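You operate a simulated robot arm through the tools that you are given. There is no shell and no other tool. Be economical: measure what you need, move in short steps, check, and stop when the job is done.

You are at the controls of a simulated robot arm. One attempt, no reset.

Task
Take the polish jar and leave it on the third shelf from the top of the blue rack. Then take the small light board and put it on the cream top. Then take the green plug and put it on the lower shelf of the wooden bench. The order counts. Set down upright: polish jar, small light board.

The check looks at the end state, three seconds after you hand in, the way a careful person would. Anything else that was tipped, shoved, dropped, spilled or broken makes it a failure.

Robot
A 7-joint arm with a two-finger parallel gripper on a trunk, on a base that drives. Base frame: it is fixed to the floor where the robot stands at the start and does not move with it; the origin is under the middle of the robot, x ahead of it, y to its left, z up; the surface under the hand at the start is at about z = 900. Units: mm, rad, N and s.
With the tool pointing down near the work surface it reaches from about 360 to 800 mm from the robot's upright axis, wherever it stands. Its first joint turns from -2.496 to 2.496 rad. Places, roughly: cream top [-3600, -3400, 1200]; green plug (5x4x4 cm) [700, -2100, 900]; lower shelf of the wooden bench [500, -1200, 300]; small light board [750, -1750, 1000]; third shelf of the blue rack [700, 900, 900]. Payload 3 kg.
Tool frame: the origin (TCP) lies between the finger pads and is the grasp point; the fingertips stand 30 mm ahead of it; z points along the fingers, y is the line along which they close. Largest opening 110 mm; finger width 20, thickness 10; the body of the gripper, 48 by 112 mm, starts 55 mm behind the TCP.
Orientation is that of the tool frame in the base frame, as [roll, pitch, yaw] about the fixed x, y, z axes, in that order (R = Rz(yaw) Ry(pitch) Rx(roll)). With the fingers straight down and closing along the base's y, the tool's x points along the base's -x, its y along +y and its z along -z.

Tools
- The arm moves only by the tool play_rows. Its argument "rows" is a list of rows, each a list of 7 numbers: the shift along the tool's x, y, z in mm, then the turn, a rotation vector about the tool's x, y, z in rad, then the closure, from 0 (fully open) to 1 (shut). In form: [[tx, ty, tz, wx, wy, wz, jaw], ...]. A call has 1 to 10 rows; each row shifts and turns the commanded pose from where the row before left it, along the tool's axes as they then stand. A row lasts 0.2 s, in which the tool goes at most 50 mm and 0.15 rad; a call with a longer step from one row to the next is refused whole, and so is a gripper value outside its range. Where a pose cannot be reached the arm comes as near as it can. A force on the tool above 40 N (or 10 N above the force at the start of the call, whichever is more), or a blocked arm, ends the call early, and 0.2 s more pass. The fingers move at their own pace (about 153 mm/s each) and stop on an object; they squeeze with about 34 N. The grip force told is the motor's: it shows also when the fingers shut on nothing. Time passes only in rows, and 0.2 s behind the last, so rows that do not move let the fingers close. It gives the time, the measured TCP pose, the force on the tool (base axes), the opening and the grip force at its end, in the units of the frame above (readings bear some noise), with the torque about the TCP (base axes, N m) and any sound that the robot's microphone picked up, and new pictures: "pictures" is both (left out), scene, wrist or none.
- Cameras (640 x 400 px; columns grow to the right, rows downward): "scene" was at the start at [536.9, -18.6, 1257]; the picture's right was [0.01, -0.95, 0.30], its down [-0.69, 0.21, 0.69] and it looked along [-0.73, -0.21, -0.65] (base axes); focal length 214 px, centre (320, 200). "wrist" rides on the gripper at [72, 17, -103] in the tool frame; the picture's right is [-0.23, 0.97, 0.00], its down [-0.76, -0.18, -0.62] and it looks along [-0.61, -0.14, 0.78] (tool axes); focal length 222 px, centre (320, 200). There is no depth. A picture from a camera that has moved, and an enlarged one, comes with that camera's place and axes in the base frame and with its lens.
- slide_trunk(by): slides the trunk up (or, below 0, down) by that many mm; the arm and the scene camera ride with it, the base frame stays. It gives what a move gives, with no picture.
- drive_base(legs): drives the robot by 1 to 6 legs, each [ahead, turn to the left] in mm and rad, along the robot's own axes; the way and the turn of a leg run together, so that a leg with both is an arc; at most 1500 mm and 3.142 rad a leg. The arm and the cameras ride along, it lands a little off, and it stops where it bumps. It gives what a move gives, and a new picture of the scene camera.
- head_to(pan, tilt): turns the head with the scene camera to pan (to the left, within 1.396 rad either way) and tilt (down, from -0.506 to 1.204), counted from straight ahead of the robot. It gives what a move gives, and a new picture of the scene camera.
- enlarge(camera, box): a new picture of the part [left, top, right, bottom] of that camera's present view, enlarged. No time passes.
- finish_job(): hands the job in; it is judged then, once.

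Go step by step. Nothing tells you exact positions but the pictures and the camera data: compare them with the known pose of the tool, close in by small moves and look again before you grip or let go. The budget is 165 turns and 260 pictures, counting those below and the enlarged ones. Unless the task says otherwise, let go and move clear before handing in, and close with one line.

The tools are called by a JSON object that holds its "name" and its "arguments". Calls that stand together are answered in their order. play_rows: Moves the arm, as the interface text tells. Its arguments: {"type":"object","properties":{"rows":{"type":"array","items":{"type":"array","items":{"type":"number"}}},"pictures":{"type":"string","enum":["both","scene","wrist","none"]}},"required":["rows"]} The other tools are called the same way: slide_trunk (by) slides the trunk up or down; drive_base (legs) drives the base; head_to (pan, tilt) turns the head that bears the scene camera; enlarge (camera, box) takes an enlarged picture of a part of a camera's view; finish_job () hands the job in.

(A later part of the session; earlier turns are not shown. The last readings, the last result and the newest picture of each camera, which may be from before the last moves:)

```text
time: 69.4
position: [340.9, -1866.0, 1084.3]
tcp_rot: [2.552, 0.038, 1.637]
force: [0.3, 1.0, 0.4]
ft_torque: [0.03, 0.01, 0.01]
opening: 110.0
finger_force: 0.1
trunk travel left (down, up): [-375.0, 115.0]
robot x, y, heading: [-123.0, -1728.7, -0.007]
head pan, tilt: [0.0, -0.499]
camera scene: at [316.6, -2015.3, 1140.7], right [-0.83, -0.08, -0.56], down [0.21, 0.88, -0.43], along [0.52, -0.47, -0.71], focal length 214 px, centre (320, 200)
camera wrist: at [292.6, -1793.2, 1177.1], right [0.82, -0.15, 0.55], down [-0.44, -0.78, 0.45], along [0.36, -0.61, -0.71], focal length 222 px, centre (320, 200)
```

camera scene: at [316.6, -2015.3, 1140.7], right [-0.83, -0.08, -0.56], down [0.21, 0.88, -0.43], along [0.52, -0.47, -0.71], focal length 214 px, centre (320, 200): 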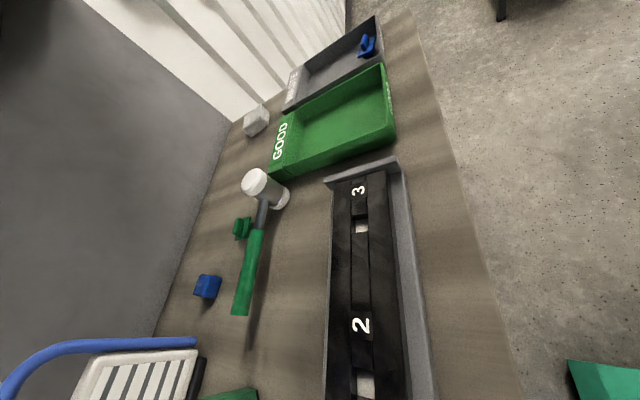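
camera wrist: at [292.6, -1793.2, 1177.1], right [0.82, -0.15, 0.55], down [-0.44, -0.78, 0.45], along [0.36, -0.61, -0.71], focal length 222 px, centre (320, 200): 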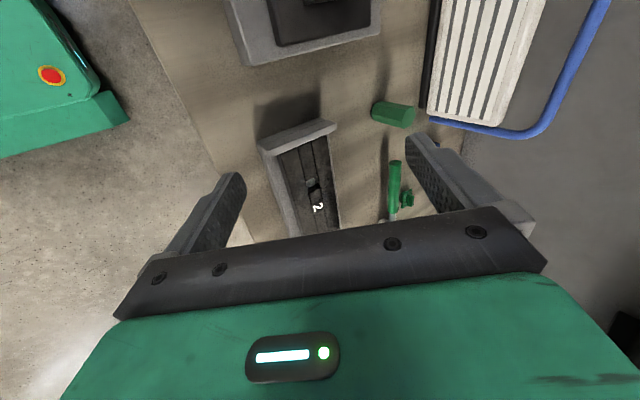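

The new view confirms the bar's right leg plane at x≈700 and top at z≈1083. I finish the rotation, and drive 120 mm nearer to be within reach.

{"name": "play_rows", "arguments": {"rows": [[0, 0, 0, 0, 0, 0.07, 0.5]], "pictures": "none"}}

{"name": "drive_base", "arguments": {"legs": [[120, 0]]}}

```text
time: 69.8
position: [341.7, -1865.5, 1084.3]
tcp_rot: [2.552, -0.001, 1.58]
force: [0.2, -0.4, -0.6]
ft_torque: [0.01, 0.01, 0.02]
opening: 55.0
finger_force: 0.0
trunk travel left (down, up): [-375.0, 115.0]
robot x, y, heading: [-121.4, -1726.1, -0.0]
head pan, tilt: [0.0, -0.499]
```

```text
time: 71.0
position: [463.5, -1865.5, 1083.3]
tcp_rot: [2.552, 0.0, 1.582]
force: [-0.1, 0.1, -0.2]
ft_torque: [-0.03, 0.0, 0.02]
opening: 55.3
finger_force: 0.0
trunk travel left (down, up): [-375.0, 115.0]
robot x, y, heading: [-5.0, -1729.4, -0.001]
head pan, tilt: [0.0, -0.499]
camera scene: at [429.6, -2015.7, 1135.0], right [-0.83, -0.01, -0.56], down [0.26, 0.88, -0.4], along [0.49, -0.47, -0.73], focal length 214 px, centre (320, 200)
```

scene: 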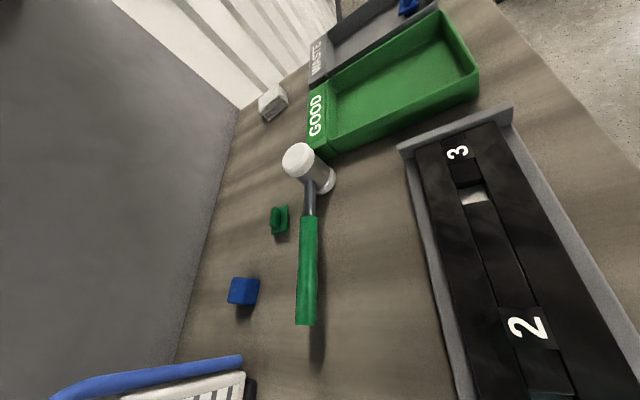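

Now move to the pre-grasp just above/behind the bar.

{"name": "play_rows", "arguments": {"rows": [[2.7, 32.6, 9.7, 0, 0, 0, 0.5], [2.7, 32.6, 9.7, 0, 0, 0, 0.5], [2.7, 32.6, 9.7, 0, 0, 0, 0.5], [2.7, 32.6, 9.7, 0, 0, 0, 0.5], [2.7, 32.6, 9.7, 0, 0, 0, 0.5], [2.7, 32.6, 9.7, 0, 0, 0, 0.5]]}}

```text
time: 72.4
position: [658.0, -1846.9, 1146.3]
tcp_rot: [2.549, 0.002, 1.581]
force: [-0.4, -0.3, 0.4]
ft_torque: [0.02, -0.05, 0.03]
opening: 54.8
finger_force: 0.0
trunk travel left (down, up): [-375.0, 115.0]
robot x, y, heading: [1.6, -1727.5, -0.006]
head pan, tilt: [0.0, -0.499]
camera scene: at [625.2, -1997.7, 1196.1], right [-0.83, -0.01, -0.56], down [0.26, 0.88, -0.4], along [0.49, -0.47, -0.73], focal length 214 px, centre (320, 200)
camera wrist: at [613.6, -1776.2, 1241.1], right [0.81, -0.22, 0.54], down [-0.49, -0.77, 0.42], along [0.33, -0.6, -0.73], focal length 222 px, centre (320, 200)
```

scene: 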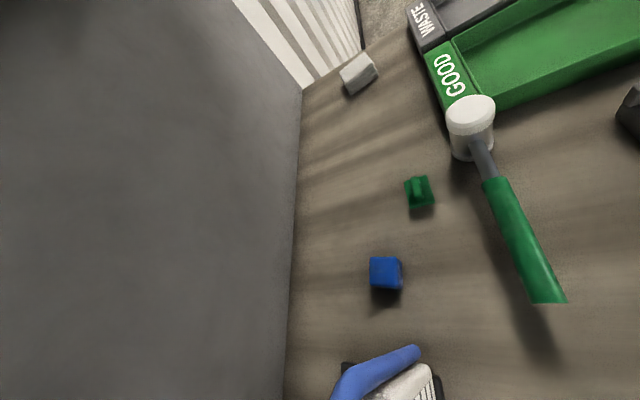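
wrist: 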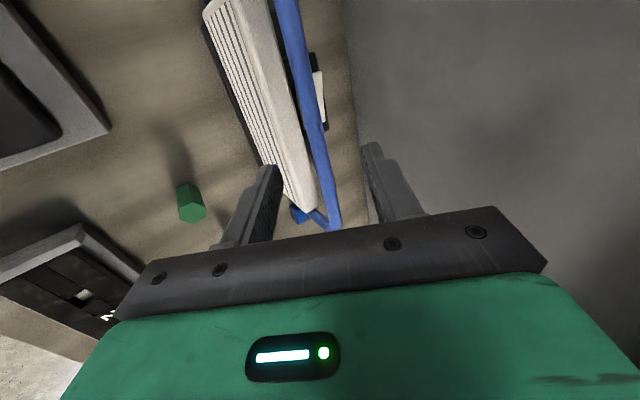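

The bar passes between the fingers, slightly yawed. I align by 0.07 rad, shift a touch back, and advance onto it.

{"name": "play_rows", "arguments": {"rows": [[0, -4.4, 5, 0, 0, 0.07, 0.5], [0, 0, 20, 0, 0, 0, 0.5], [0, 0, 18, 0, 0, 0, 0.5], [0, 0, 12, 0, 0, 0, 0.5]], "pictures": "wrist"}}

{"name": "enlarge", "arguments": {"camera": "wrist", "box": [200, 100, 456, 260]}}

```text
time: 73.4
position: [684.9, -1846.9, 1096.1]
tcp_rot: [2.553, -0.037, 1.525]
force: [0.5, 0.0, 0.1]
ft_torque: [-0.03, -0.02, -0.01]
opening: 55.2
finger_force: 0.0
trunk travel left (down, up): [-375.0, 115.0]
robot x, y, heading: [-1.2, -1723.3, -0.003]
head pan, tilt: [0.0, -0.499]
camera wrist: at [644.3, -1777.1, 1194.2], right [0.8, -0.29, 0.53], down [-0.53, -0.75, 0.39], along [0.29, -0.59, -0.75], focal length 222 px, centre (320, 200)
```

wrist: 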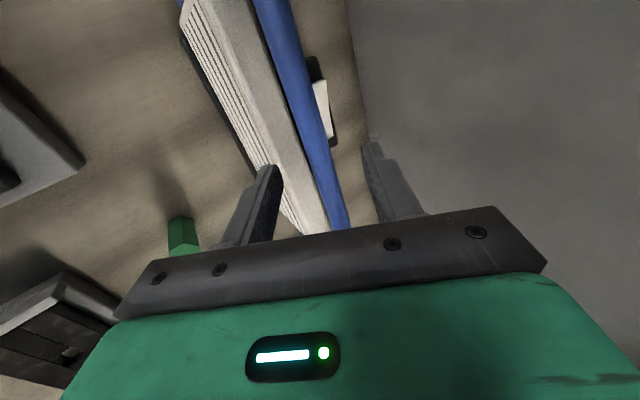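

```text
2.50 times, centred on (328, 180) of wrist
camera zoom: at [644.3, -1777.1, 1194.2], right [0.8, -0.29, 0.53], down [-0.53, -0.75, 0.39], along [0.29, -0.59, -0.75], focal length 555 px, centre (300, 250)
```

zoom: 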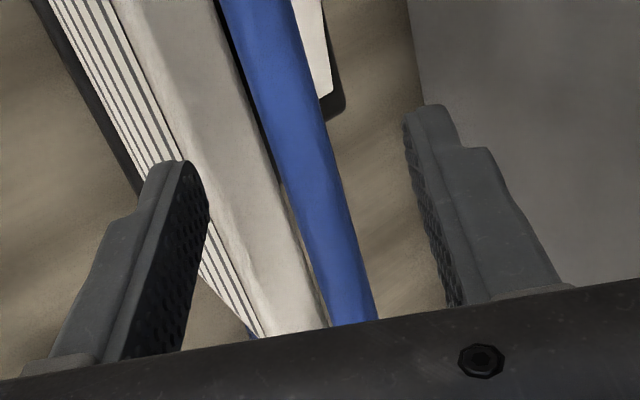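

The bar lies between the pads. I centre by 3 mm, close, and lift slightly to test.

{"name": "play_rows", "arguments": {"rows": [[0, 3, 2, 0, 0, 0, 0.5], [0, 0, 0, 0, 0, 0, 0.65], [0, 0, 0, 0, 0, 0, 0.75], [0, 0, 0, 0, 0, 0, 0.85], [0, 0, 0, 0, 0, 0, 1], [0, 0, 0, 0, 0, 0, 1], [0, 0, 0, 0, 0, 0, 1]], "pictures": "wrist"}}

```text
time: 75.0
position: [687.8, -1847.3, 1096.5]
tcp_rot: [2.551, -0.04, 1.524]
force: [2.0, -1.4, 1.0]
ft_torque: [-0.95, -0.08, 0.17]
opening: 13.7
finger_force: 33.6
trunk travel left (down, up): [-375.0, 115.0]
robot x, y, heading: [-1.8, -1728.8, -0.004]
head pan, tilt: [0.0, -0.499]
camera wrist: at [648.1, -1776.9, 1194.9], right [0.8, -0.29, 0.53], down [-0.53, -0.75, 0.39], along [0.29, -0.59, -0.75], focal length 222 px, centre (320, 200)
```

wrist: 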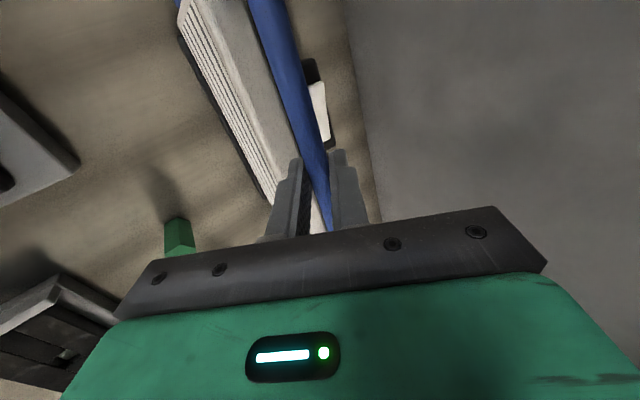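

Gripped (13.7 mm tube). Lift slowly.

{"name": "play_rows", "arguments": {"rows": [[0, 1.1, -1.7, 0, 0, 0, 1], [0, 1.7, -2.5, 0, 0, 0, 1], [0, 2.2, -3.3, 0, 0, 0, 1], [0, 3.3, -5, 0, 0, 0, 1], [0, 3.3, -5, 0, 0, 0, 1], [0, 3.3, -5, 0, 0, 0, 1], [0, 3.3, -5, 0, 0, 0, 1]], "pictures": "both"}}

```text
time: 76.6
position: [688.6, -1850.6, 1128.6]
tcp_rot: [2.55, -0.04, 1.523]
force: [-0.1, 0.1, -6.5]
ft_torque: [-0.02, 0.16, 0.01]
opening: 13.7
finger_force: 33.8
trunk travel left (down, up): [-375.0, 115.0]
robot x, y, heading: [-1.0, -1730.4, -0.006]
head pan, tilt: [0.0, -0.499]
camera scene: at [646.9, -1999.4, 1174.2], right [-0.83, 0.06, -0.56], down [0.31, 0.88, -0.36], along [0.47, -0.47, -0.75], focal length 214 px, centre (320, 200)
camera wrist: at [648.2, -1779.5, 1227.7], right [0.8, -0.29, 0.53], down [-0.53, -0.75, 0.39], along [0.29, -0.59, -0.75], focal length 222 px, centre (320, 200)
```

scene: 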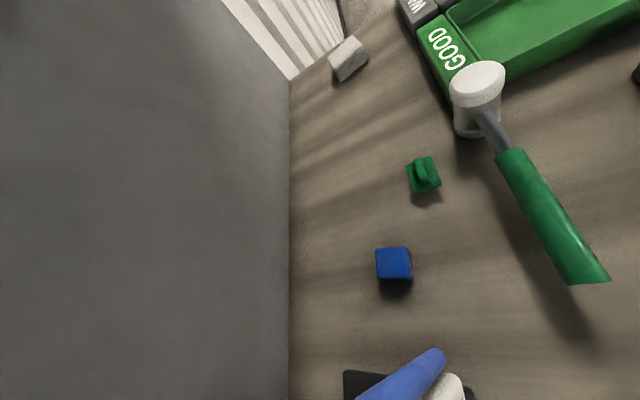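
wrist: 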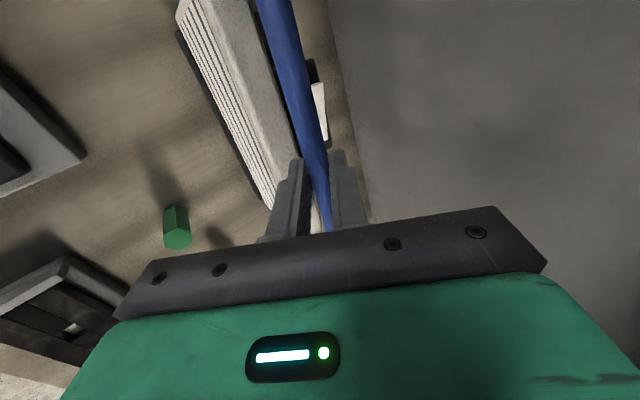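

It's held well (6.5 N). I lift a bit more, draw back 70 mm out from under the overhead shelf, then lift higher to clear the things in front.

{"name": "play_rows", "arguments": {"rows": [[0, 5.6, -8.3, 0, 0, 0, 1], [0, 5.6, -8.3, 0, 0, 0, 1], [0, -8.3, -5.6, 0, 0, 0, 1], [0, -12.5, -8.4, 0, 0, 0, 1], [0, -12.5, -8.4, 0, 0, 0, 1], [0, -12.5, -8.4, 0, 0, 0, 1], [0, -12.5, -8.4, 0, 0, 0, 1], [0, 2.8, -9.2, 0, 0, 0, 1], [0, 7, -10.4, 0, 0, 0, 1], [0, 7, -10.4, 0, 0, 0, 1]], "pictures": "none"}}

{"name": "play_rows", "arguments": {"rows": [[0, 7, -10.4, 0, 0, 0, 1], [0, 8.4, -12.5, 0, 0, 0, 1], [0, 8.4, -12.5, 0, 0, 0, 1], [0, 8.4, -12.5, 0, 0, 0, 1], [0, 0, -10, 0, 0, 0, 1], [0, -16.6, -11.2, 0, 0, 0, 1], [0, -16.6, -11.2, 0, 0, 0, 1], [0, -16.6, -11.2, 0, 0, 0, 1]], "pictures": "both"}}

```text
time: 78.8
position: [616.7, -1847.7, 1183.8]
tcp_rot: [2.551, -0.037, 1.522]
force: [-0.4, -0.3, -5.3]
ft_torque: [0.01, 0.16, -0.02]
opening: 13.5
finger_force: 34.0
trunk travel left (down, up): [-375.0, 115.0]
robot x, y, heading: [-5.6, -1726.9, -0.005]
head pan, tilt: [0.0, -0.499]
```

```text
time: 80.6
position: [549.4, -1846.7, 1251.6]
tcp_rot: [2.553, -0.039, 1.524]
force: [-0.6, 0.5, -5.5]
ft_torque: [-0.03, 0.11, 0.0]
opening: 13.5
finger_force: 33.8
trunk travel left (down, up): [-375.0, 115.0]
robot x, y, heading: [-3.4, -1730.1, -0.009]
head pan, tilt: [0.0, -0.499]
camera scene: at [508.0, -1995.4, 1296.2], right [-0.83, 0.06, -0.55], down [0.31, 0.88, -0.36], along [0.47, -0.47, -0.75], focal length 214 px, centre (320, 200)
camera wrist: at [509.2, -1775.5, 1349.8], right [0.8, -0.29, 0.53], down [-0.53, -0.75, 0.39], along [0.29, -0.59, -0.75], focal length 222 px, centre (320, 200)
```

scene: 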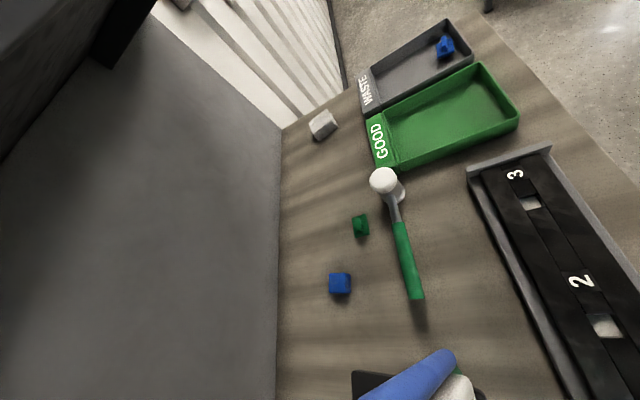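
wrist: 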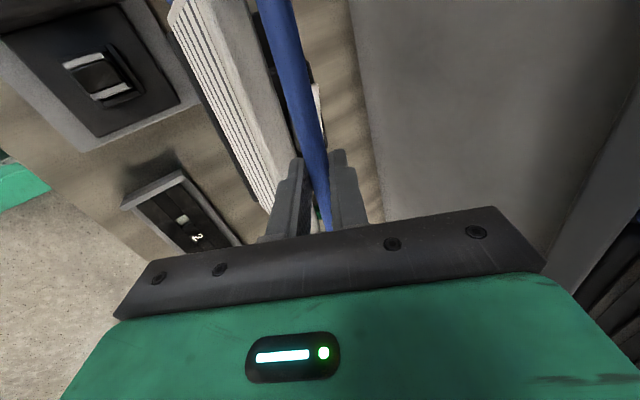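

Board is well clear at z>1060. I back the robot away from the bench and turn the head to look forward.

{"name": "drive_base", "arguments": {"legs": [[-450, 0]]}}

{"name": "head_to", "arguments": {"pan": 0.9, "tilt": -0.2}}

```text
time: 83.3
position: [103.9, -1847.2, 1253.2]
tcp_rot: [2.553, -0.038, 1.518]
force: [0.6, -0.2, -4.6]
ft_torque: [0.01, 0.13, 0.03]
opening: 13.6
finger_force: 34.4
trunk travel left (down, up): [-375.0, 115.0]
robot x, y, heading: [-445.9, -1728.7, -0.005]
head pan, tilt: [0.0, -0.499]
camera scene: at [61.7, -1995.5, 1296.4], right [-0.83, 0.06, -0.56], down [0.31, 0.88, -0.36], along [0.46, -0.47, -0.75], focal length 214 px, centre (320, 200)
```

scene: 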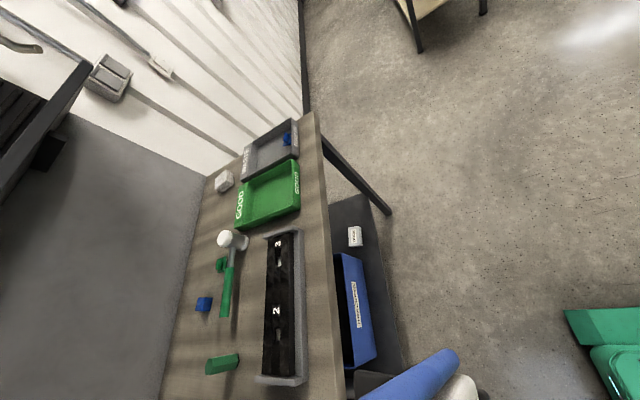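

```text
time: 84.5
position: [103.8, -1846.5, 1252.2]
tcp_rot: [2.553, -0.038, 1.518]
force: [0.1, 0.4, -5.1]
ft_torque: [-0.02, 0.11, -0.01]
opening: 13.4
finger_force: 33.7
trunk travel left (down, up): [-375.0, 115.0]
robot x, y, heading: [-451.5, -1726.2, -0.01]
head pan, tilt: [0.901, -0.201]
camera scene: at [108.3, -1977.2, 1346.7], right [-0.08, 0.04, -1.0], down [0.25, 0.97, 0.02], along [0.97, -0.25, -0.09], focal length 214 px, centre (320, 200)
```

scene: 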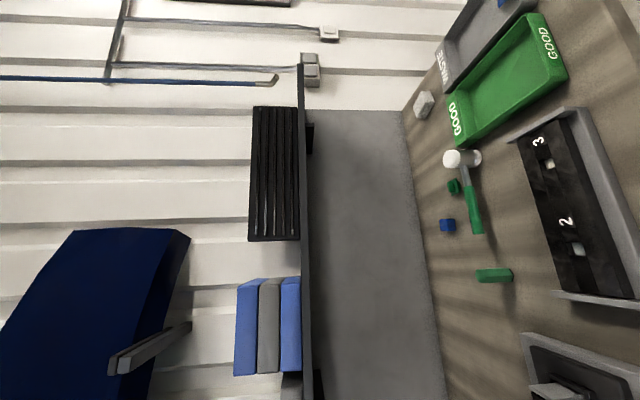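

Works (image is rotated: right = down). Now turn right toward the cream top's direction.

{"name": "drive_base", "arguments": {"legs": [[0, -2.6]]}}

```text
time: 91.4
position: [-971.8, -1944.9, 1249.9]
tcp_rot: [2.559, -0.04, -1.001]
force: [-1.5, 2.7, -6.7]
ft_torque: [0.03, 0.16, 0.06]
opening: 13.2
finger_force: 33.6
trunk travel left (down, up): [-375.0, 115.0]
robot x, y, heading: [-396.9, -1805.4, -2.512]
head pan, tilt: [0.901, -0.201]
stopped in leg 1: the robot was blocked; the commanded pose is now the measured one
camera scene: at [-1051.3, -1839.8, 1344.2], right [0.1, 0.01, -1.0], down [0.36, -0.93, 0.02], along [-0.93, -0.36, -0.09], focal length 214 px, centre (320, 200)
```

scene: 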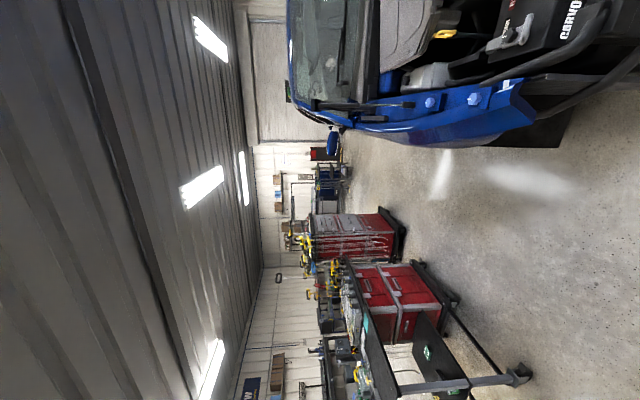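

I'm facing the far side: truck on the right, cart and red chests ahead. I zoom in to find the cream top.

{"name": "enlarge", "arguments": {"camera": "scene", "box": [260, 130, 480, 268]}}

{"name": "enlarge", "arguments": {"camera": "scene", "box": [260, 250, 500, 400]}}

```text
2.90 times, centred on (370, 199) of scene
camera zoom: at [-1051.3, -1839.8, 1344.2], right [0.1, 0.01, -1.0], down [0.36, -0.93, 0.02], along [-0.93, -0.36, -0.09], focal length 622 px, centre (175, 203)
```

zoom: 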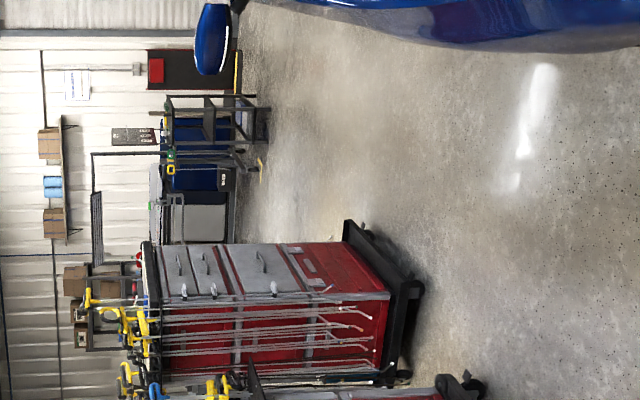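

```text
2.67 times, centred on (380, 325) of scene
camera zoom: at [-1051.3, -1839.8, 1344.2], right [0.1, 0.01, -1.0], down [0.36, -0.93, 0.02], along [-0.93, -0.36, -0.09], focal length 572 px, centre (160, -133)
```

zoom: 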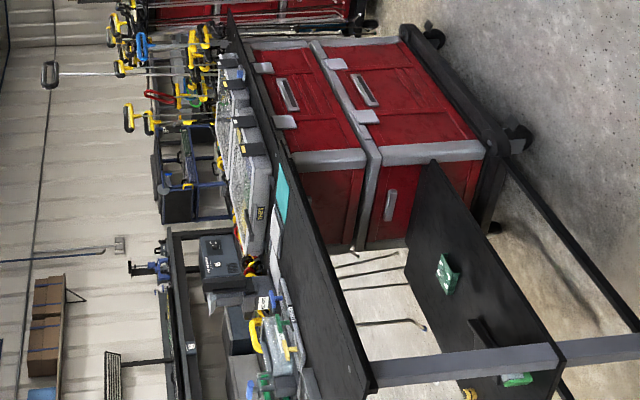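

The red cabinet at about [−3600…, −3400] with top ~1200 must be the place; I'll confirm closer. I raise the trunk fully first, then drive into the corridor between truck and cart.

{"name": "slide_trunk", "arguments": {"by": 114}}

{"name": "drive_base", "arguments": {"legs": [[0, -0.15], [1500, 0]]}}

```text
time: 92.9
position: [-969.5, -1948.2, 1364.6]
tcp_rot: [2.556, -0.039, -1.002]
force: [0.1, 0.2, -6.1]
ft_torque: [0.04, 0.08, 0.02]
opening: 13.7
finger_force: 33.9
trunk travel left (down, up): [-489.0, 1.0]
robot x, y, heading: [-395.8, -1803.2, -2.503]
head pan, tilt: [0.901, -0.201]
```

```text
time: 100.9
position: [-2310.9, -2528.7, 1364.7]
tcp_rot: [2.557, -0.038, -1.17]
force: [-0.4, -0.8, -6.6]
ft_torque: [0.06, 0.08, -0.01]
opening: 13.4
finger_force: 34.3
trunk travel left (down, up): [-489.0, 1.0]
robot x, y, heading: [-1722.7, -2480.2, -2.678]
head pan, tilt: [0.901, -0.201]
camera scene: at [-2372.3, -2411.5, 1459.4], right [0.09, 0.0, -1.0], down [0.2, -0.98, 0.02], along [-0.98, -0.2, -0.09], focal length 214 px, centre (320, 200)
```

scene: 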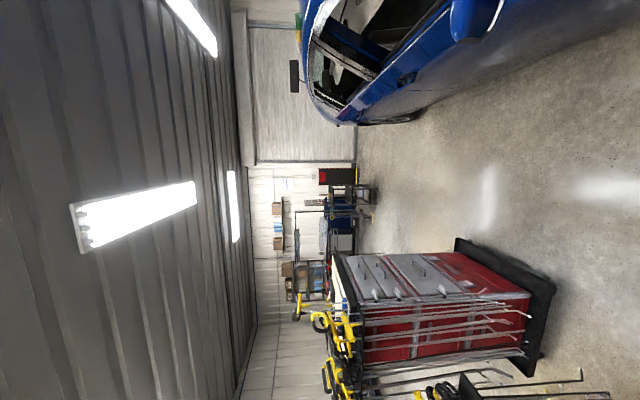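

The cabinet is near. Zoom onto its top.

{"name": "enlarge", "arguments": {"camera": "scene", "box": [290, 230, 450, 330]}}

```text
4.00 times, centred on (370, 280) of scene
camera zoom: at [-2372.3, -2411.5, 1459.4], right [0.09, 0.0, -1.0], down [0.2, -0.98, 0.02], along [-0.98, -0.2, -0.09], focal length 858 px, centre (120, -120)
```

zoom: 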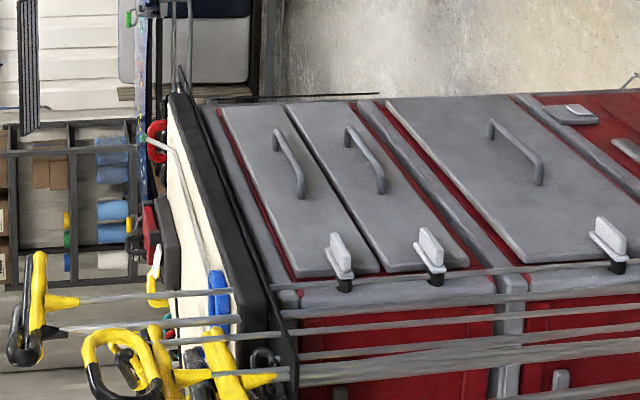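

Cream top confirmed: front edge y≈−3130, x from −3250 to −3920, z≈1200. I bring the hand to the robot's centre line first to keep clear of the truck.

{"name": "play_rows", "arguments": {"rows": [[10, 0, 0, 0, 0, 0, 1], [20, 0, 0, 0, 0, 0, 1], [25, 0, 0, 0, 0, 0, 1], [25, 0, 0, 0, 0, 0, 1], [25, 0, 0, 0, 0, 0, 1], [25, 0, 0, 0, 0, 0, 1], [25, 0, 0, 0, 0, 0, 1], [25, 0, 0, 0, 0, 0, 1], [20, 0, 0, 0, 0, 0, 1]], "pictures": "wrist"}}

{"name": "drive_base", "arguments": {"legs": [[0, -0.4]]}}

```text
time: 102.9
position: [-2232.7, -2713.9, 1371.7]
tcp_rot: [2.558, -0.038, -1.167]
force: [-0.2, -0.1, -5.1]
ft_torque: [0.11, 0.08, 0.0]
opening: 13.3
finger_force: 33.4
trunk travel left (down, up): [-489.0, 1.0]
robot x, y, heading: [-1726.0, -2479.7, -2.677]
head pan, tilt: [0.901, -0.201]
camera wrist: at [-2166.8, -2759.8, 1470.1], right [-0.84, -0.09, 0.53], down [0.15, 0.91, 0.39], along [-0.52, 0.41, -0.75], focal length 222 px, centre (320, 200)
```

wrist: 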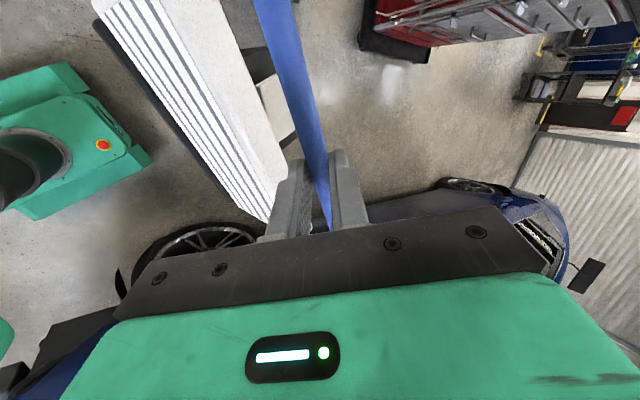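

```text
time: 104.5
position: [-2283.7, -2497.6, 1370.8]
tcp_rot: [2.557, -0.038, -1.567]
force: [-0.1, 0.1, -4.8]
ft_torque: [0.1, 0.0, 0.03]
opening: 13.5
finger_force: 33.7
trunk travel left (down, up): [-489.0, 1.0]
robot x, y, heading: [-1720.2, -2491.9, -3.075]
head pan, tilt: [0.901, -0.201]
camera scene: at [-2296.1, -2364.6, 1466.2], right [0.09, -0.04, -1.0], down [-0.2, -0.98, 0.02], along [-0.98, 0.19, -0.09], focal length 214 px, centre (320, 200)
```

scene: 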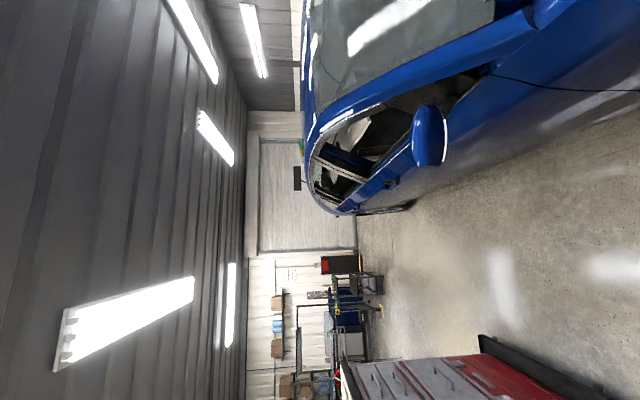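

Clear path beside the truck (mirror at y≈−2000). Drive ahead to x≈−3600.

{"name": "drive_base", "arguments": {"legs": [[1000, 0], [850, 0]]}}

```text
time: 113.9
position: [-4143.6, -2620.6, 1372.0]
tcp_rot: [2.558, -0.039, -1.565]
force: [0.3, 0.2, -6.1]
ft_torque: [0.1, -0.01, 0.0]
opening: 13.6
finger_force: 33.8
trunk travel left (down, up): [-489.0, 1.0]
robot x, y, heading: [-3579.6, -2622.8, -3.077]
head pan, tilt: [0.901, -0.201]
camera scene: at [-4153.1, -2488.5, 1466.6], right [0.09, -0.04, -1.0], down [-0.2, -0.98, 0.02], along [-0.98, 0.19, -0.09], focal length 214 px, centre (320, 200)
```

scene: 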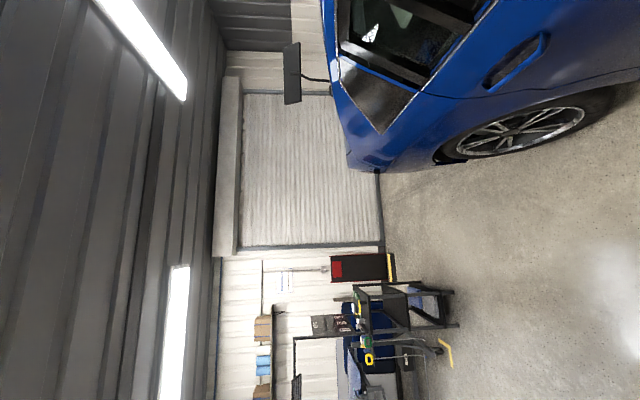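

Now raise the hand ~80 mm so the board's foot clears the cabinet top, then turn left to face it.

{"name": "play_rows", "arguments": {"rows": [[0, 5, -7.5, 0, 0, 0, 1], [0, 7, -10.4, 0, 0, 0, 1], [0, 7, -10.4, 0, 0, 0, 1], [0, 7, -10.4, 0, 0, 0, 1], [0, 7, -10.4, 0, 0, 0, 1], [0, 7, -10.4, 0, 0, 0, 1], [0, 6, -9, 0, 0, 0, 1]], "pictures": "none"}}

```text
time: 115.5
position: [-4142.5, -2617.2, 1454.4]
tcp_rot: [2.555, -0.036, -1.568]
force: [-0.1, 0.8, -5.4]
ft_torque: [0.12, -0.04, 0.02]
opening: 13.7
finger_force: 33.8
trunk travel left (down, up): [-489.0, 1.0]
robot x, y, heading: [-3577.0, -2623.0, -3.074]
head pan, tilt: [0.901, -0.201]
```

{"name": "drive_base", "arguments": {"legs": [[0, 1.0]]}}

{"name": "head_to", "arguments": {"pan": 0.3, "tilt": -0.1}}

```text
time: 118.5
position: [-3885.1, -3094.0, 1453.8]
tcp_rot: [2.556, -0.038, -0.564]
force: [-0.7, -0.5, -6.0]
ft_torque: [0.06, 0.09, 0.03]
opening: 13.4
finger_force: 33.6
trunk travel left (down, up): [-489.0, 1.0]
robot x, y, heading: [-3614.4, -2601.7, -2.074]
head pan, tilt: [0.901, -0.201]
camera scene: at [-4001.1, -3033.3, 1548.6], right [0.08, 0.05, -1.0], down [0.72, -0.69, 0.02], along [-0.69, -0.72, -0.09], focal length 214 px, centre (320, 200)
```

scene: 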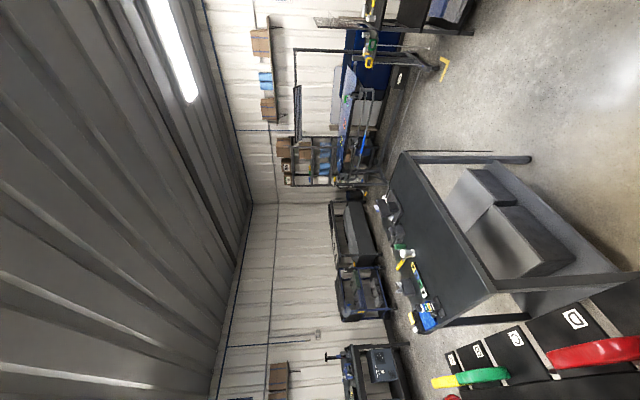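

```text
time: 119.5
position: [-3885.2, -3095.1, 1453.5]
tcp_rot: [2.556, -0.038, -0.564]
force: [1.4, 0.1, -6.0]
ft_torque: [0.04, 0.06, -0.02]
opening: 13.3
finger_force: 34.5
trunk travel left (down, up): [-489.0, 1.0]
robot x, y, heading: [-3614.1, -2603.0, -2.066]
head pan, tilt: [0.3, -0.099]
camera scene: at [-3983.7, -3026.1, 1501.5], right [0.36, 0.52, -0.77], down [0.8, -0.6, -0.03], along [-0.48, -0.61, -0.63], focal length 214 px, centre (320, 200)
```

scene: 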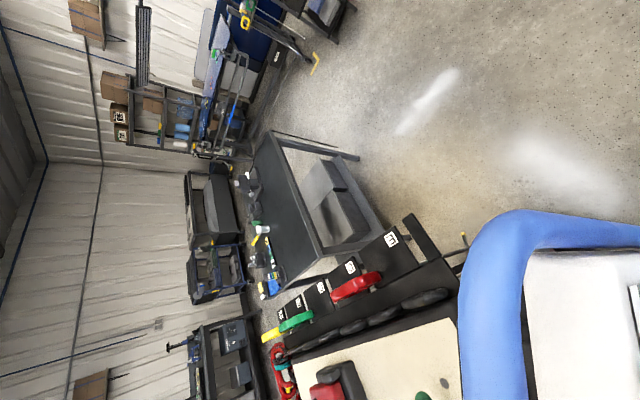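

{"name": "play_rows", "arguments": {"rows": [[0, 0, 0, 0, 0, 0, 1]], "pictures": "wrist"}}

```text
time: 119.9
position: [-3884.6, -3094.1, 1454.1]
tcp_rot: [2.556, -0.039, -0.564]
force: [0.9, 0.3, -4.6]
ft_torque: [0.06, 0.1, 0.05]
opening: 13.3
finger_force: 34.1
trunk travel left (down, up): [-489.0, 1.0]
robot x, y, heading: [-3611.4, -2604.7, -2.073]
head pan, tilt: [0.3, -0.099]
camera wrist: at [-3804.3, -3095.2, 1552.8], right [-0.64, -0.55, 0.53], down [-0.39, 0.83, 0.39], along [-0.66, 0.04, -0.75], focal length 222 px, centre (320, 200)
```

wrist: 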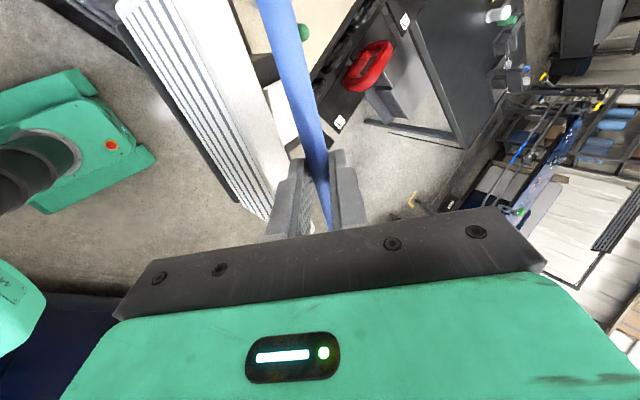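

{"name": "drive_base", "arguments": {"legs": [[0, 0.45]]}}

{"name": "play_rows", "arguments": {"rows": [[0, 0, 0, 0, 0, 0, 1]], "pictures": "wrist"}}

```text
time: 121.7
position: [-3639.1, -3166.1, 1454.7]
tcp_rot: [2.557, -0.038, -0.102]
force: [0.2, -0.5, -6.2]
ft_torque: [0.02, 0.07, -0.01]
opening: 13.5
finger_force: 33.6
trunk travel left (down, up): [-489.0, 1.0]
robot x, y, heading: [-3625.4, -2602.6, -1.617]
head pan, tilt: [0.3, -0.099]
camera scene: at [-3757.4, -3148.5, 1501.2], right [0.09, 0.63, -0.77], down [0.98, -0.18, -0.03], along [-0.15, -0.76, -0.63], focal length 214 px, centre (320, 200)
```

scene: 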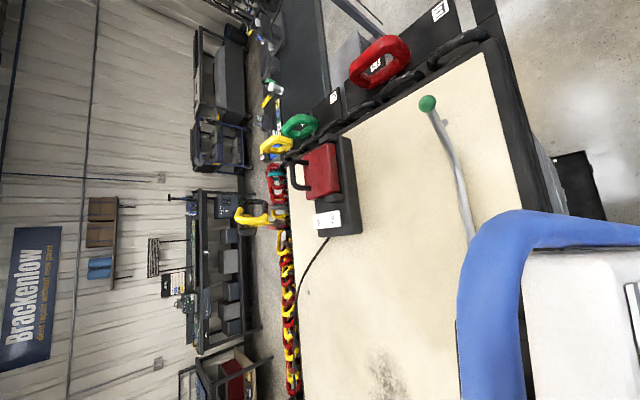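

```text
time: 122.1
position: [-3635.6, -3166.0, 1455.0]
tcp_rot: [2.557, -0.036, -0.102]
force: [1.8, -0.3, -5.6]
ft_torque: [0.01, 0.07, -0.05]
opening: 13.3
finger_force: 34.3
trunk travel left (down, up): [-489.0, 1.0]
robot x, y, heading: [-3626.9, -2601.4, -1.617]
head pan, tilt: [0.3, -0.099]
camera wrist: at [-3563.7, -3130.6, 1553.0], right [-0.33, -0.78, 0.53], down [-0.72, 0.57, 0.39], along [-0.61, -0.25, -0.75], focal length 222 px, centre (320, 200)
```

wrist: 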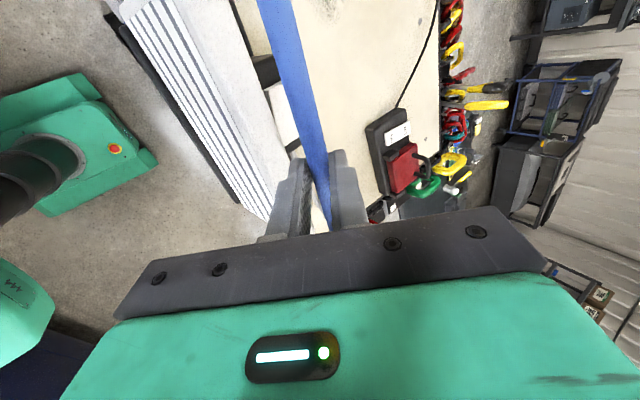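

I see the cream surface, with a rod (green ball) near the front right and a red box at the back. I turn a little left to check where the rod ends.

{"name": "drive_base", "arguments": {"legs": [[0, 0.13]]}}

```text
time: 123.1
position: [-3566.2, -3163.5, 1453.7]
tcp_rot: [2.555, -0.039, 0.025]
force: [-0.2, 0.0, -5.8]
ft_torque: [0.06, 0.02, 0.03]
opening: 13.4
finger_force: 34.1
trunk travel left (down, up): [-489.0, 1.0]
robot x, y, heading: [-3632.6, -2604.2, -1.485]
head pan, tilt: [0.3, -0.099]
camera scene: at [-3686.0, -3160.5, 1501.6], right [0.01, 0.63, -0.77], down [1.0, -0.05, -0.03], along [-0.05, -0.77, -0.63], focal length 214 px, centre (320, 200)
```

scene: 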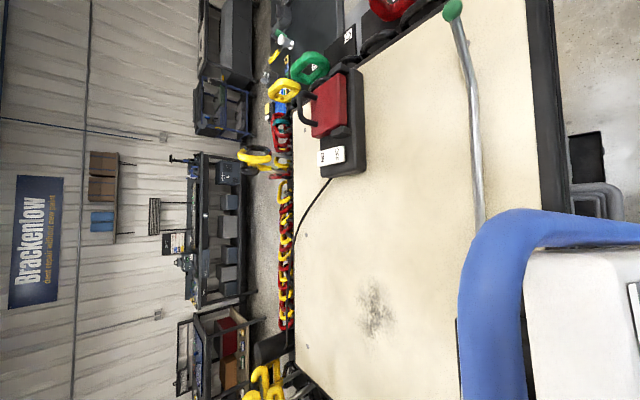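

The rod lies along y≈−3240 close to the front edge, so I'll set the board deeper, foot from about y −3270 to −3390, x centred −3565. Move forward 118 mm.

{"name": "play_rows", "arguments": {"rows": [[0, 7, 4.7, 0, 0, 0, 1], [0, 13, 8.7, 0, 0, 0, 1], [0, 13, 8.7, 0, 0, 0, 1], [0, 13, 8.7, 0, 0, 0, 1], [0, 13, 8.7, 0, 0, 0, 1], [0, 13, 8.7, 0, 0, 0, 1], [0, 13, 8.7, 0, 0, 0, 1], [0, 9, 6, 0, 0, 0, 1], [0, 4, 2.7, 0, 0, 0, 1]]}}

```text
time: 125.1
position: [-3561.5, -3280.0, 1452.9]
tcp_rot: [2.559, -0.036, 0.026]
force: [-0.1, 1.1, -3.9]
ft_torque: [0.0, 0.08, -0.03]
opening: 13.6
finger_force: 34.2
trunk travel left (down, up): [-489.0, 1.0]
robot x, y, heading: [-3632.1, -2606.1, -1.484]
head pan, tilt: [0.3, -0.099]
camera scene: at [-3682.0, -3278.5, 1501.3], right [0.01, 0.64, -0.77], down [1.0, -0.05, -0.02], along [-0.05, -0.77, -0.63], focal length 214 px, centre (320, 200)
camera wrist: at [-3494.3, -3235.9, 1552.8], right [-0.23, -0.82, 0.53], down [-0.79, 0.47, 0.39], along [-0.57, -0.33, -0.75], focal length 222 px, centre (320, 200)
```

scene: 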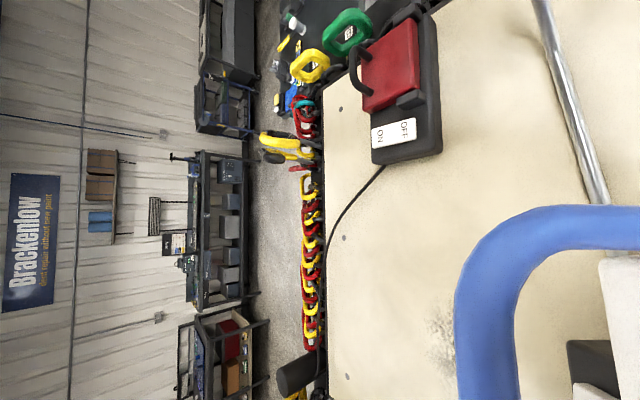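
wrist: 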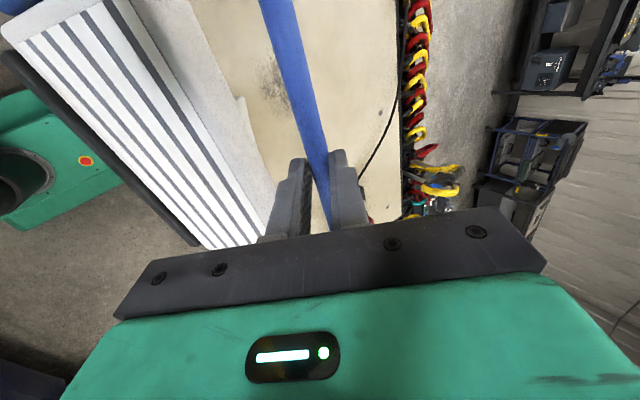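

The board has swung in the grip (foot toward the robot, roughly 35°). I'll slowly pitch the hand the same amount to bring the board upright again before lowering.

{"name": "play_rows", "arguments": {"rows": [[0, 0, 0, -0.03, 0, 0, 1], [0, 0, 0, -0.05, 0, 0, 1], [0, 0, 0, -0.05, 0, 0, 1], [0, 0, 0, -0.05, 0, 0, 1], [0, 0, 0, -0.05, 0, 0, 1], [0, 0, 0, -0.05, 0, 0, 1], [0, 0, 0, -0.05, 0, 0, 1], [0, 0, 0, -0.05, 0, 0, 1], [0, 0, 0, -0.04, 0, 0, 1]]}}

```text
time: 127.1
position: [-3562.0, -3280.5, 1454.7]
tcp_rot: [2.138, -0.037, 0.027]
force: [-0.1, 1.3, -3.5]
ft_torque: [0.35, 0.16, -0.1]
opening: 13.5
finger_force: 34.1
trunk travel left (down, up): [-489.0, 1.0]
robot x, y, heading: [-3632.2, -2603.6, -1.49]
head pan, tilt: [0.3, -0.099]
camera scene: at [-3683.2, -3256.6, 1495.0], right [0.03, 0.26, -0.96], down [1.0, -0.07, 0.01], along [-0.06, -0.96, -0.27], focal length 214 px, centre (320, 200)
camera wrist: at [-3495.2, -3200.0, 1527.1], right [-0.24, -0.53, 0.81], down [-0.78, 0.6, 0.16], along [-0.57, -0.6, -0.56], focal length 222 px, centre (320, 200)
```

scene: 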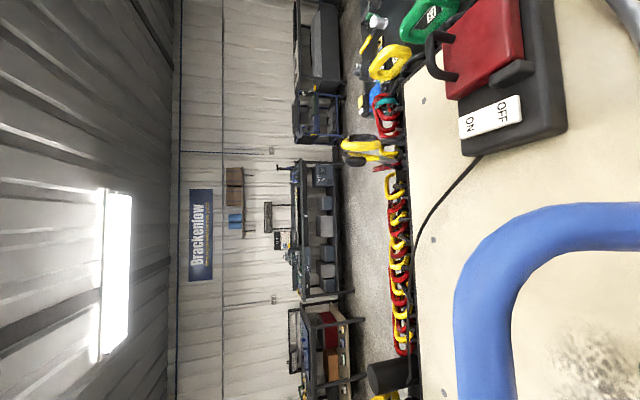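
wrist: 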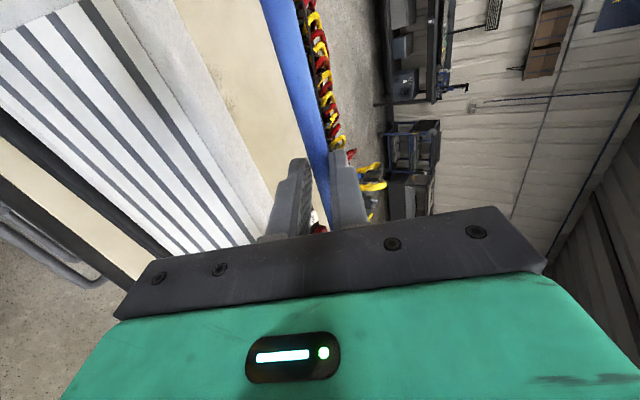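

Still ~20° off: the board hangs naturally tilted, heel-down on its inner foot edge. I'll go forward slowly 70 mm, then use contact of that inner edge with the top to stand it upright while lowering and drawing back.

{"name": "play_rows", "arguments": {"rows": [[0, 2, 3, 0, 0, 0, 1], [0, 3.8, 5.9, 0, 0, 0, 1], [0, 3.8, 5.9, 0, 0, 0, 1], [0, 4.3, 6.7, 0, 0, 0, 1], [0, 4.3, 6.7, 0, 0, 0, 1], [0, 4.3, 6.7, 0, 0, 0, 1], [0, 4.3, 6.7, 0, 0, 0, 1], [0, 4.3, 6.7, 0, 0, 0, 1], [0, 3.8, 5.9, 0, 0, 0, 1], [0, 2, 3, 0, 0, 0, 1]]}}

```text
time: 129.3
position: [-3560.4, -3348.8, 1454.2]
tcp_rot: [2.138, -0.038, 0.027]
force: [0.2, 1.6, -4.5]
ft_torque: [0.1, 0.07, -0.1]
opening: 13.5
finger_force: 34.0
trunk travel left (down, up): [-489.0, 1.0]
robot x, y, heading: [-3633.0, -2607.6, -1.483]
head pan, tilt: [0.3, -0.099]
camera scene: at [-3681.7, -3325.4, 1495.1], right [0.03, 0.27, -0.96], down [1.0, -0.07, 0.01], along [-0.06, -0.96, -0.27], focal length 214 px, centre (320, 200)
camera wrist: at [-3493.6, -3268.9, 1527.2], right [-0.24, -0.53, 0.81], down [-0.78, 0.6, 0.16], along [-0.57, -0.6, -0.56], focal length 222 px, centre (320, 200)
```

scene: 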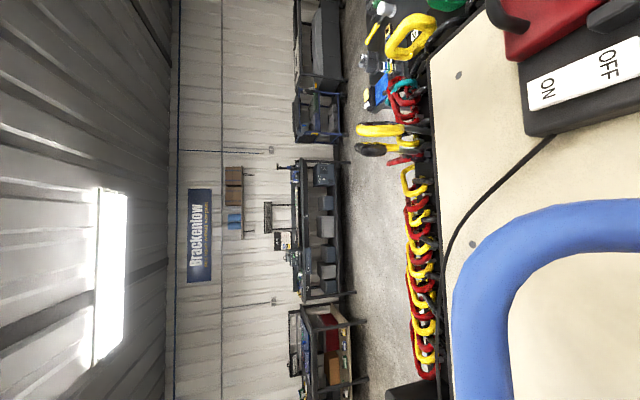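
wrist: 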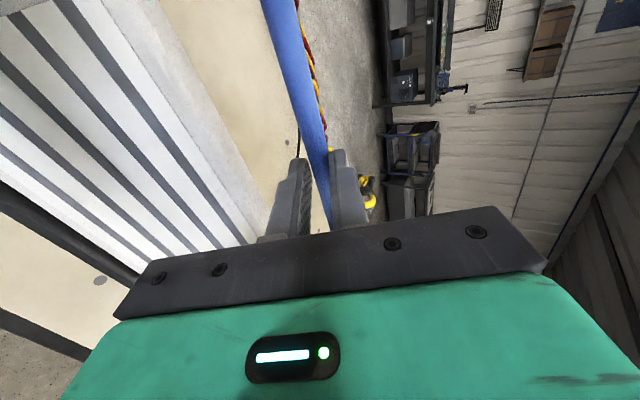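

The readings (less weight, drag toward me) show the foot is touching: the cream top is nearer z≈1230 than 1200. I lift straight up 60 mm and look down at the surface.

{"name": "play_rows", "arguments": {"rows": [[0, 5, -3.2, 0, 0, 0, 1], [0, 8.4, -5.4, 0, 0, 0, 1], [0, 8.4, -5.4, 0, 0, 0, 1], [0, 8.4, -5.4, 0, 0, 0, 1], [0, 8.4, -5.4, 0, 0, 0, 1], [0, 8.4, -5.4, 0, 0, 0, 1], [0, 5, -3.2, 0, 0, 0, 1]], "pictures": "wrist"}}

{"name": "head_to", "arguments": {"pan": -0.5, "tilt": 0.1}}

```text
time: 130.9
position: [-3562.7, -3347.9, 1515.1]
tcp_rot: [2.138, -0.039, 0.026]
force: [0.1, -0.3, -4.2]
ft_torque: [0.07, 0.04, 0.0]
opening: 13.5
finger_force: 34.5
trunk travel left (down, up): [-489.0, 1.0]
robot x, y, heading: [-3634.1, -2603.9, -1.484]
head pan, tilt: [0.3, -0.099]
camera wrist: at [-3495.4, -3268.7, 1588.5], right [-0.24, -0.53, 0.81], down [-0.78, 0.6, 0.16], along [-0.57, -0.6, -0.56], focal length 222 px, centre (320, 200)
```

wrist: 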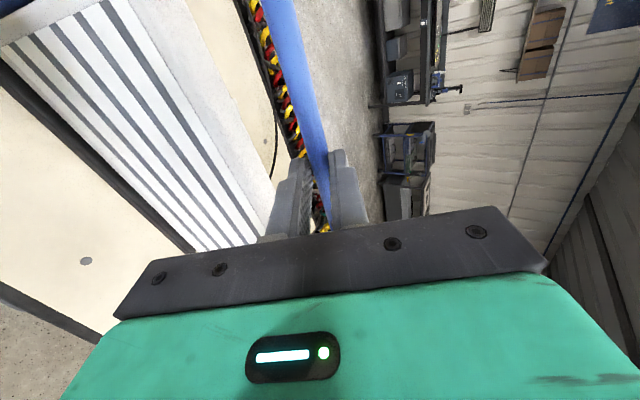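

```text
time: 132.0
position: [-3562.5, -3347.6, 1515.0]
tcp_rot: [2.137, -0.038, 0.028]
force: [0.1, 0.3, -6.4]
ft_torque: [0.02, 0.09, 0.02]
opening: 13.5
finger_force: 34.0
trunk travel left (down, up): [-489.0, 1.0]
robot x, y, heading: [-3639.2, -2605.6, -1.485]
head pan, tilt: [-0.499, 0.099]
camera scene: at [-3664.3, -3285.2, 1499.5], right [0.0, 0.88, -0.48], down [0.99, 0.07, 0.12], along [0.14, -0.48, -0.87], focal length 214 px, centre (320, 200)
```

scene: 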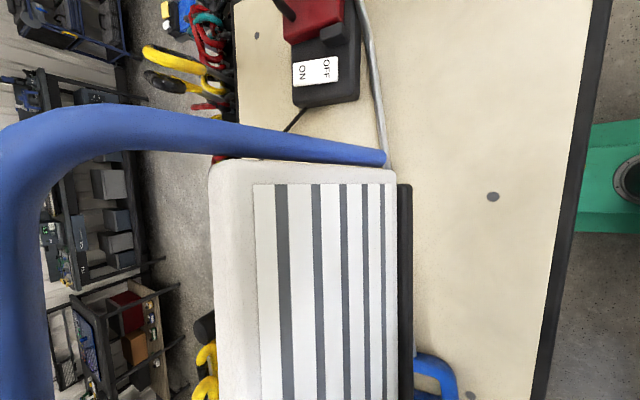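

The foot dragged the loose rod about 115 mm inward (now at y≈−3345). Plan: set the board deeper (foot y≈−3378…−3500, still on the cream), then put the rod back where it lay. Drive forward 90 mm with the board lifted.

{"name": "drive_base", "arguments": {"legs": [[90, 0]]}}

```text
time: 133.1
position: [-3552.4, -3441.3, 1515.2]
tcp_rot: [2.14, -0.04, 0.028]
force: [0.7, -0.6, -5.6]
ft_torque: [-0.03, 0.1, -0.01]
opening: 13.4
finger_force: 34.2
trunk travel left (down, up): [-489.0, 1.0]
robot x, y, heading: [-3624.3, -2697.1, -1.482]
head pan, tilt: [-0.499, 0.099]
camera scene: at [-3655.9, -3378.0, 1498.7], right [-0.01, 0.88, -0.48], down [0.99, 0.07, 0.12], along [0.15, -0.48, -0.87], focal length 214 px, centre (320, 200)
```

scene: 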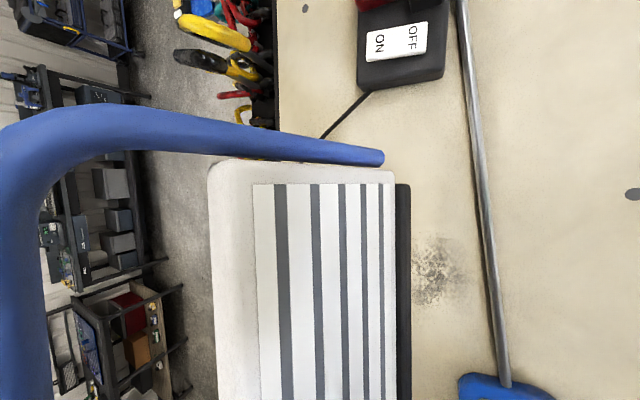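

Now I see the whole rod with its blue T-handle end at [−3438, −3303]; the board is beyond it. Lower slowly toward contact.

{"name": "play_rows", "arguments": {"rows": [[0, -3, 1.9, 0, 0, 0, 1], [0, -5, 3.2, 0, 0, 0, 1], [0, -5, 3.2, 0, 0, 0, 1], [0, -5, 3.2, 0, 0, 0, 1], [0, -5, 3.2, 0, 0, 0, 1], [0, -5, 3.2, 0, 0, 0, 1], [0, -5, 3.2, 0, 0, 0, 1], [0, -5, 3.2, 0, 0, 0, 1], [0, -5, 3.2, 0, 0, 0, 1], [0, -4, 2.6, 0, 0, 0, 1]]}}

```text
time: 135.3
position: [-3550.5, -3439.6, 1460.0]
tcp_rot: [2.139, -0.04, 0.025]
force: [-0.9, -0.2, -6.0]
ft_torque: [0.03, 0.07, -0.02]
opening: 13.3
finger_force: 34.3
trunk travel left (down, up): [-489.0, 1.0]
robot x, y, heading: [-3625.4, -2695.0, -1.486]
head pan, tilt: [-0.499, 0.099]
camera scene: at [-3653.2, -3377.2, 1444.0], right [-0.01, 0.88, -0.48], down [0.99, 0.07, 0.12], along [0.15, -0.48, -0.87], focal length 214 px, centre (320, 200)
camera wrist: at [-3484.2, -3360.7, 1533.0], right [-0.24, -0.53, 0.81], down [-0.78, 0.6, 0.16], along [-0.57, -0.6, -0.56], focal length 222 px, centre (320, 200)
```

scene: 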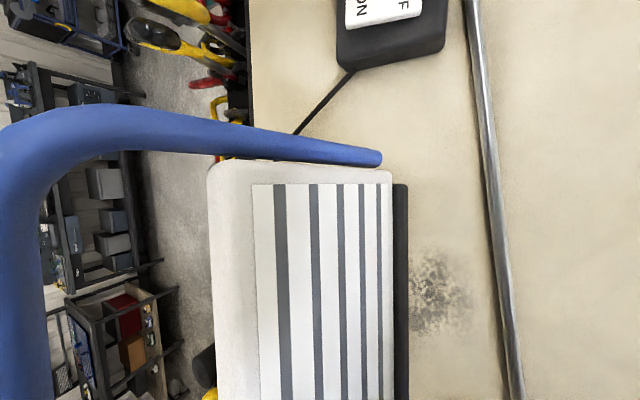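
wrist: 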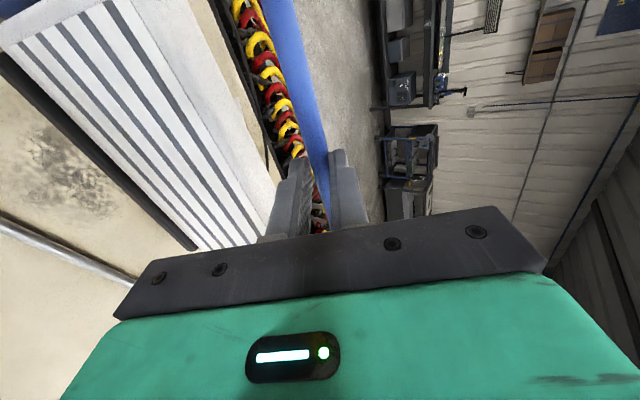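

No contact yet. Continue down in smaller steps.

{"name": "play_rows", "arguments": {"rows": [[0, -3.4, 2.15, 0, 0, 0, 1], [0, -3.4, 2.15, 0, 0, 0, 1], [0, -3.4, 2.15, 0, 0, 0, 1], [0, -3.4, 2.15, 0, 0, 0, 1]], "pictures": "none"}}

```text
time: 136.3
position: [-3549.8, -3441.1, 1444.3]
tcp_rot: [2.137, -0.036, 0.029]
force: [0.7, -0.2, -6.6]
ft_torque: [0.0, 0.02, 0.0]
opening: 13.5
finger_force: 34.1
trunk travel left (down, up): [-489.0, 1.0]
robot x, y, heading: [-3626.3, -2695.0, -1.488]
head pan, tilt: [-0.499, 0.099]
```

{"name": "play_rows", "arguments": {"rows": [[0, -3.4, 2.15, 0, 0, 0, 1], [0, -3.4, 2.15, 0, 0, 0, 1], [0, -3.4, 2.15, 0, 0, 0, 1]], "pictures": "none"}}

```text
time: 137.1
position: [-3550.6, -3437.3, 1435.0]
tcp_rot: [2.131, -0.039, 0.026]
force: [0.8, 5.9, 24.6]
ft_torque: [-0.67, 0.62, 0.25]
opening: 14.7
finger_force: 34.1
trunk travel left (down, up): [-489.0, 1.0]
robot x, y, heading: [-3627.4, -2698.5, -1.488]
head pan, tilt: [-0.499, 0.099]
```

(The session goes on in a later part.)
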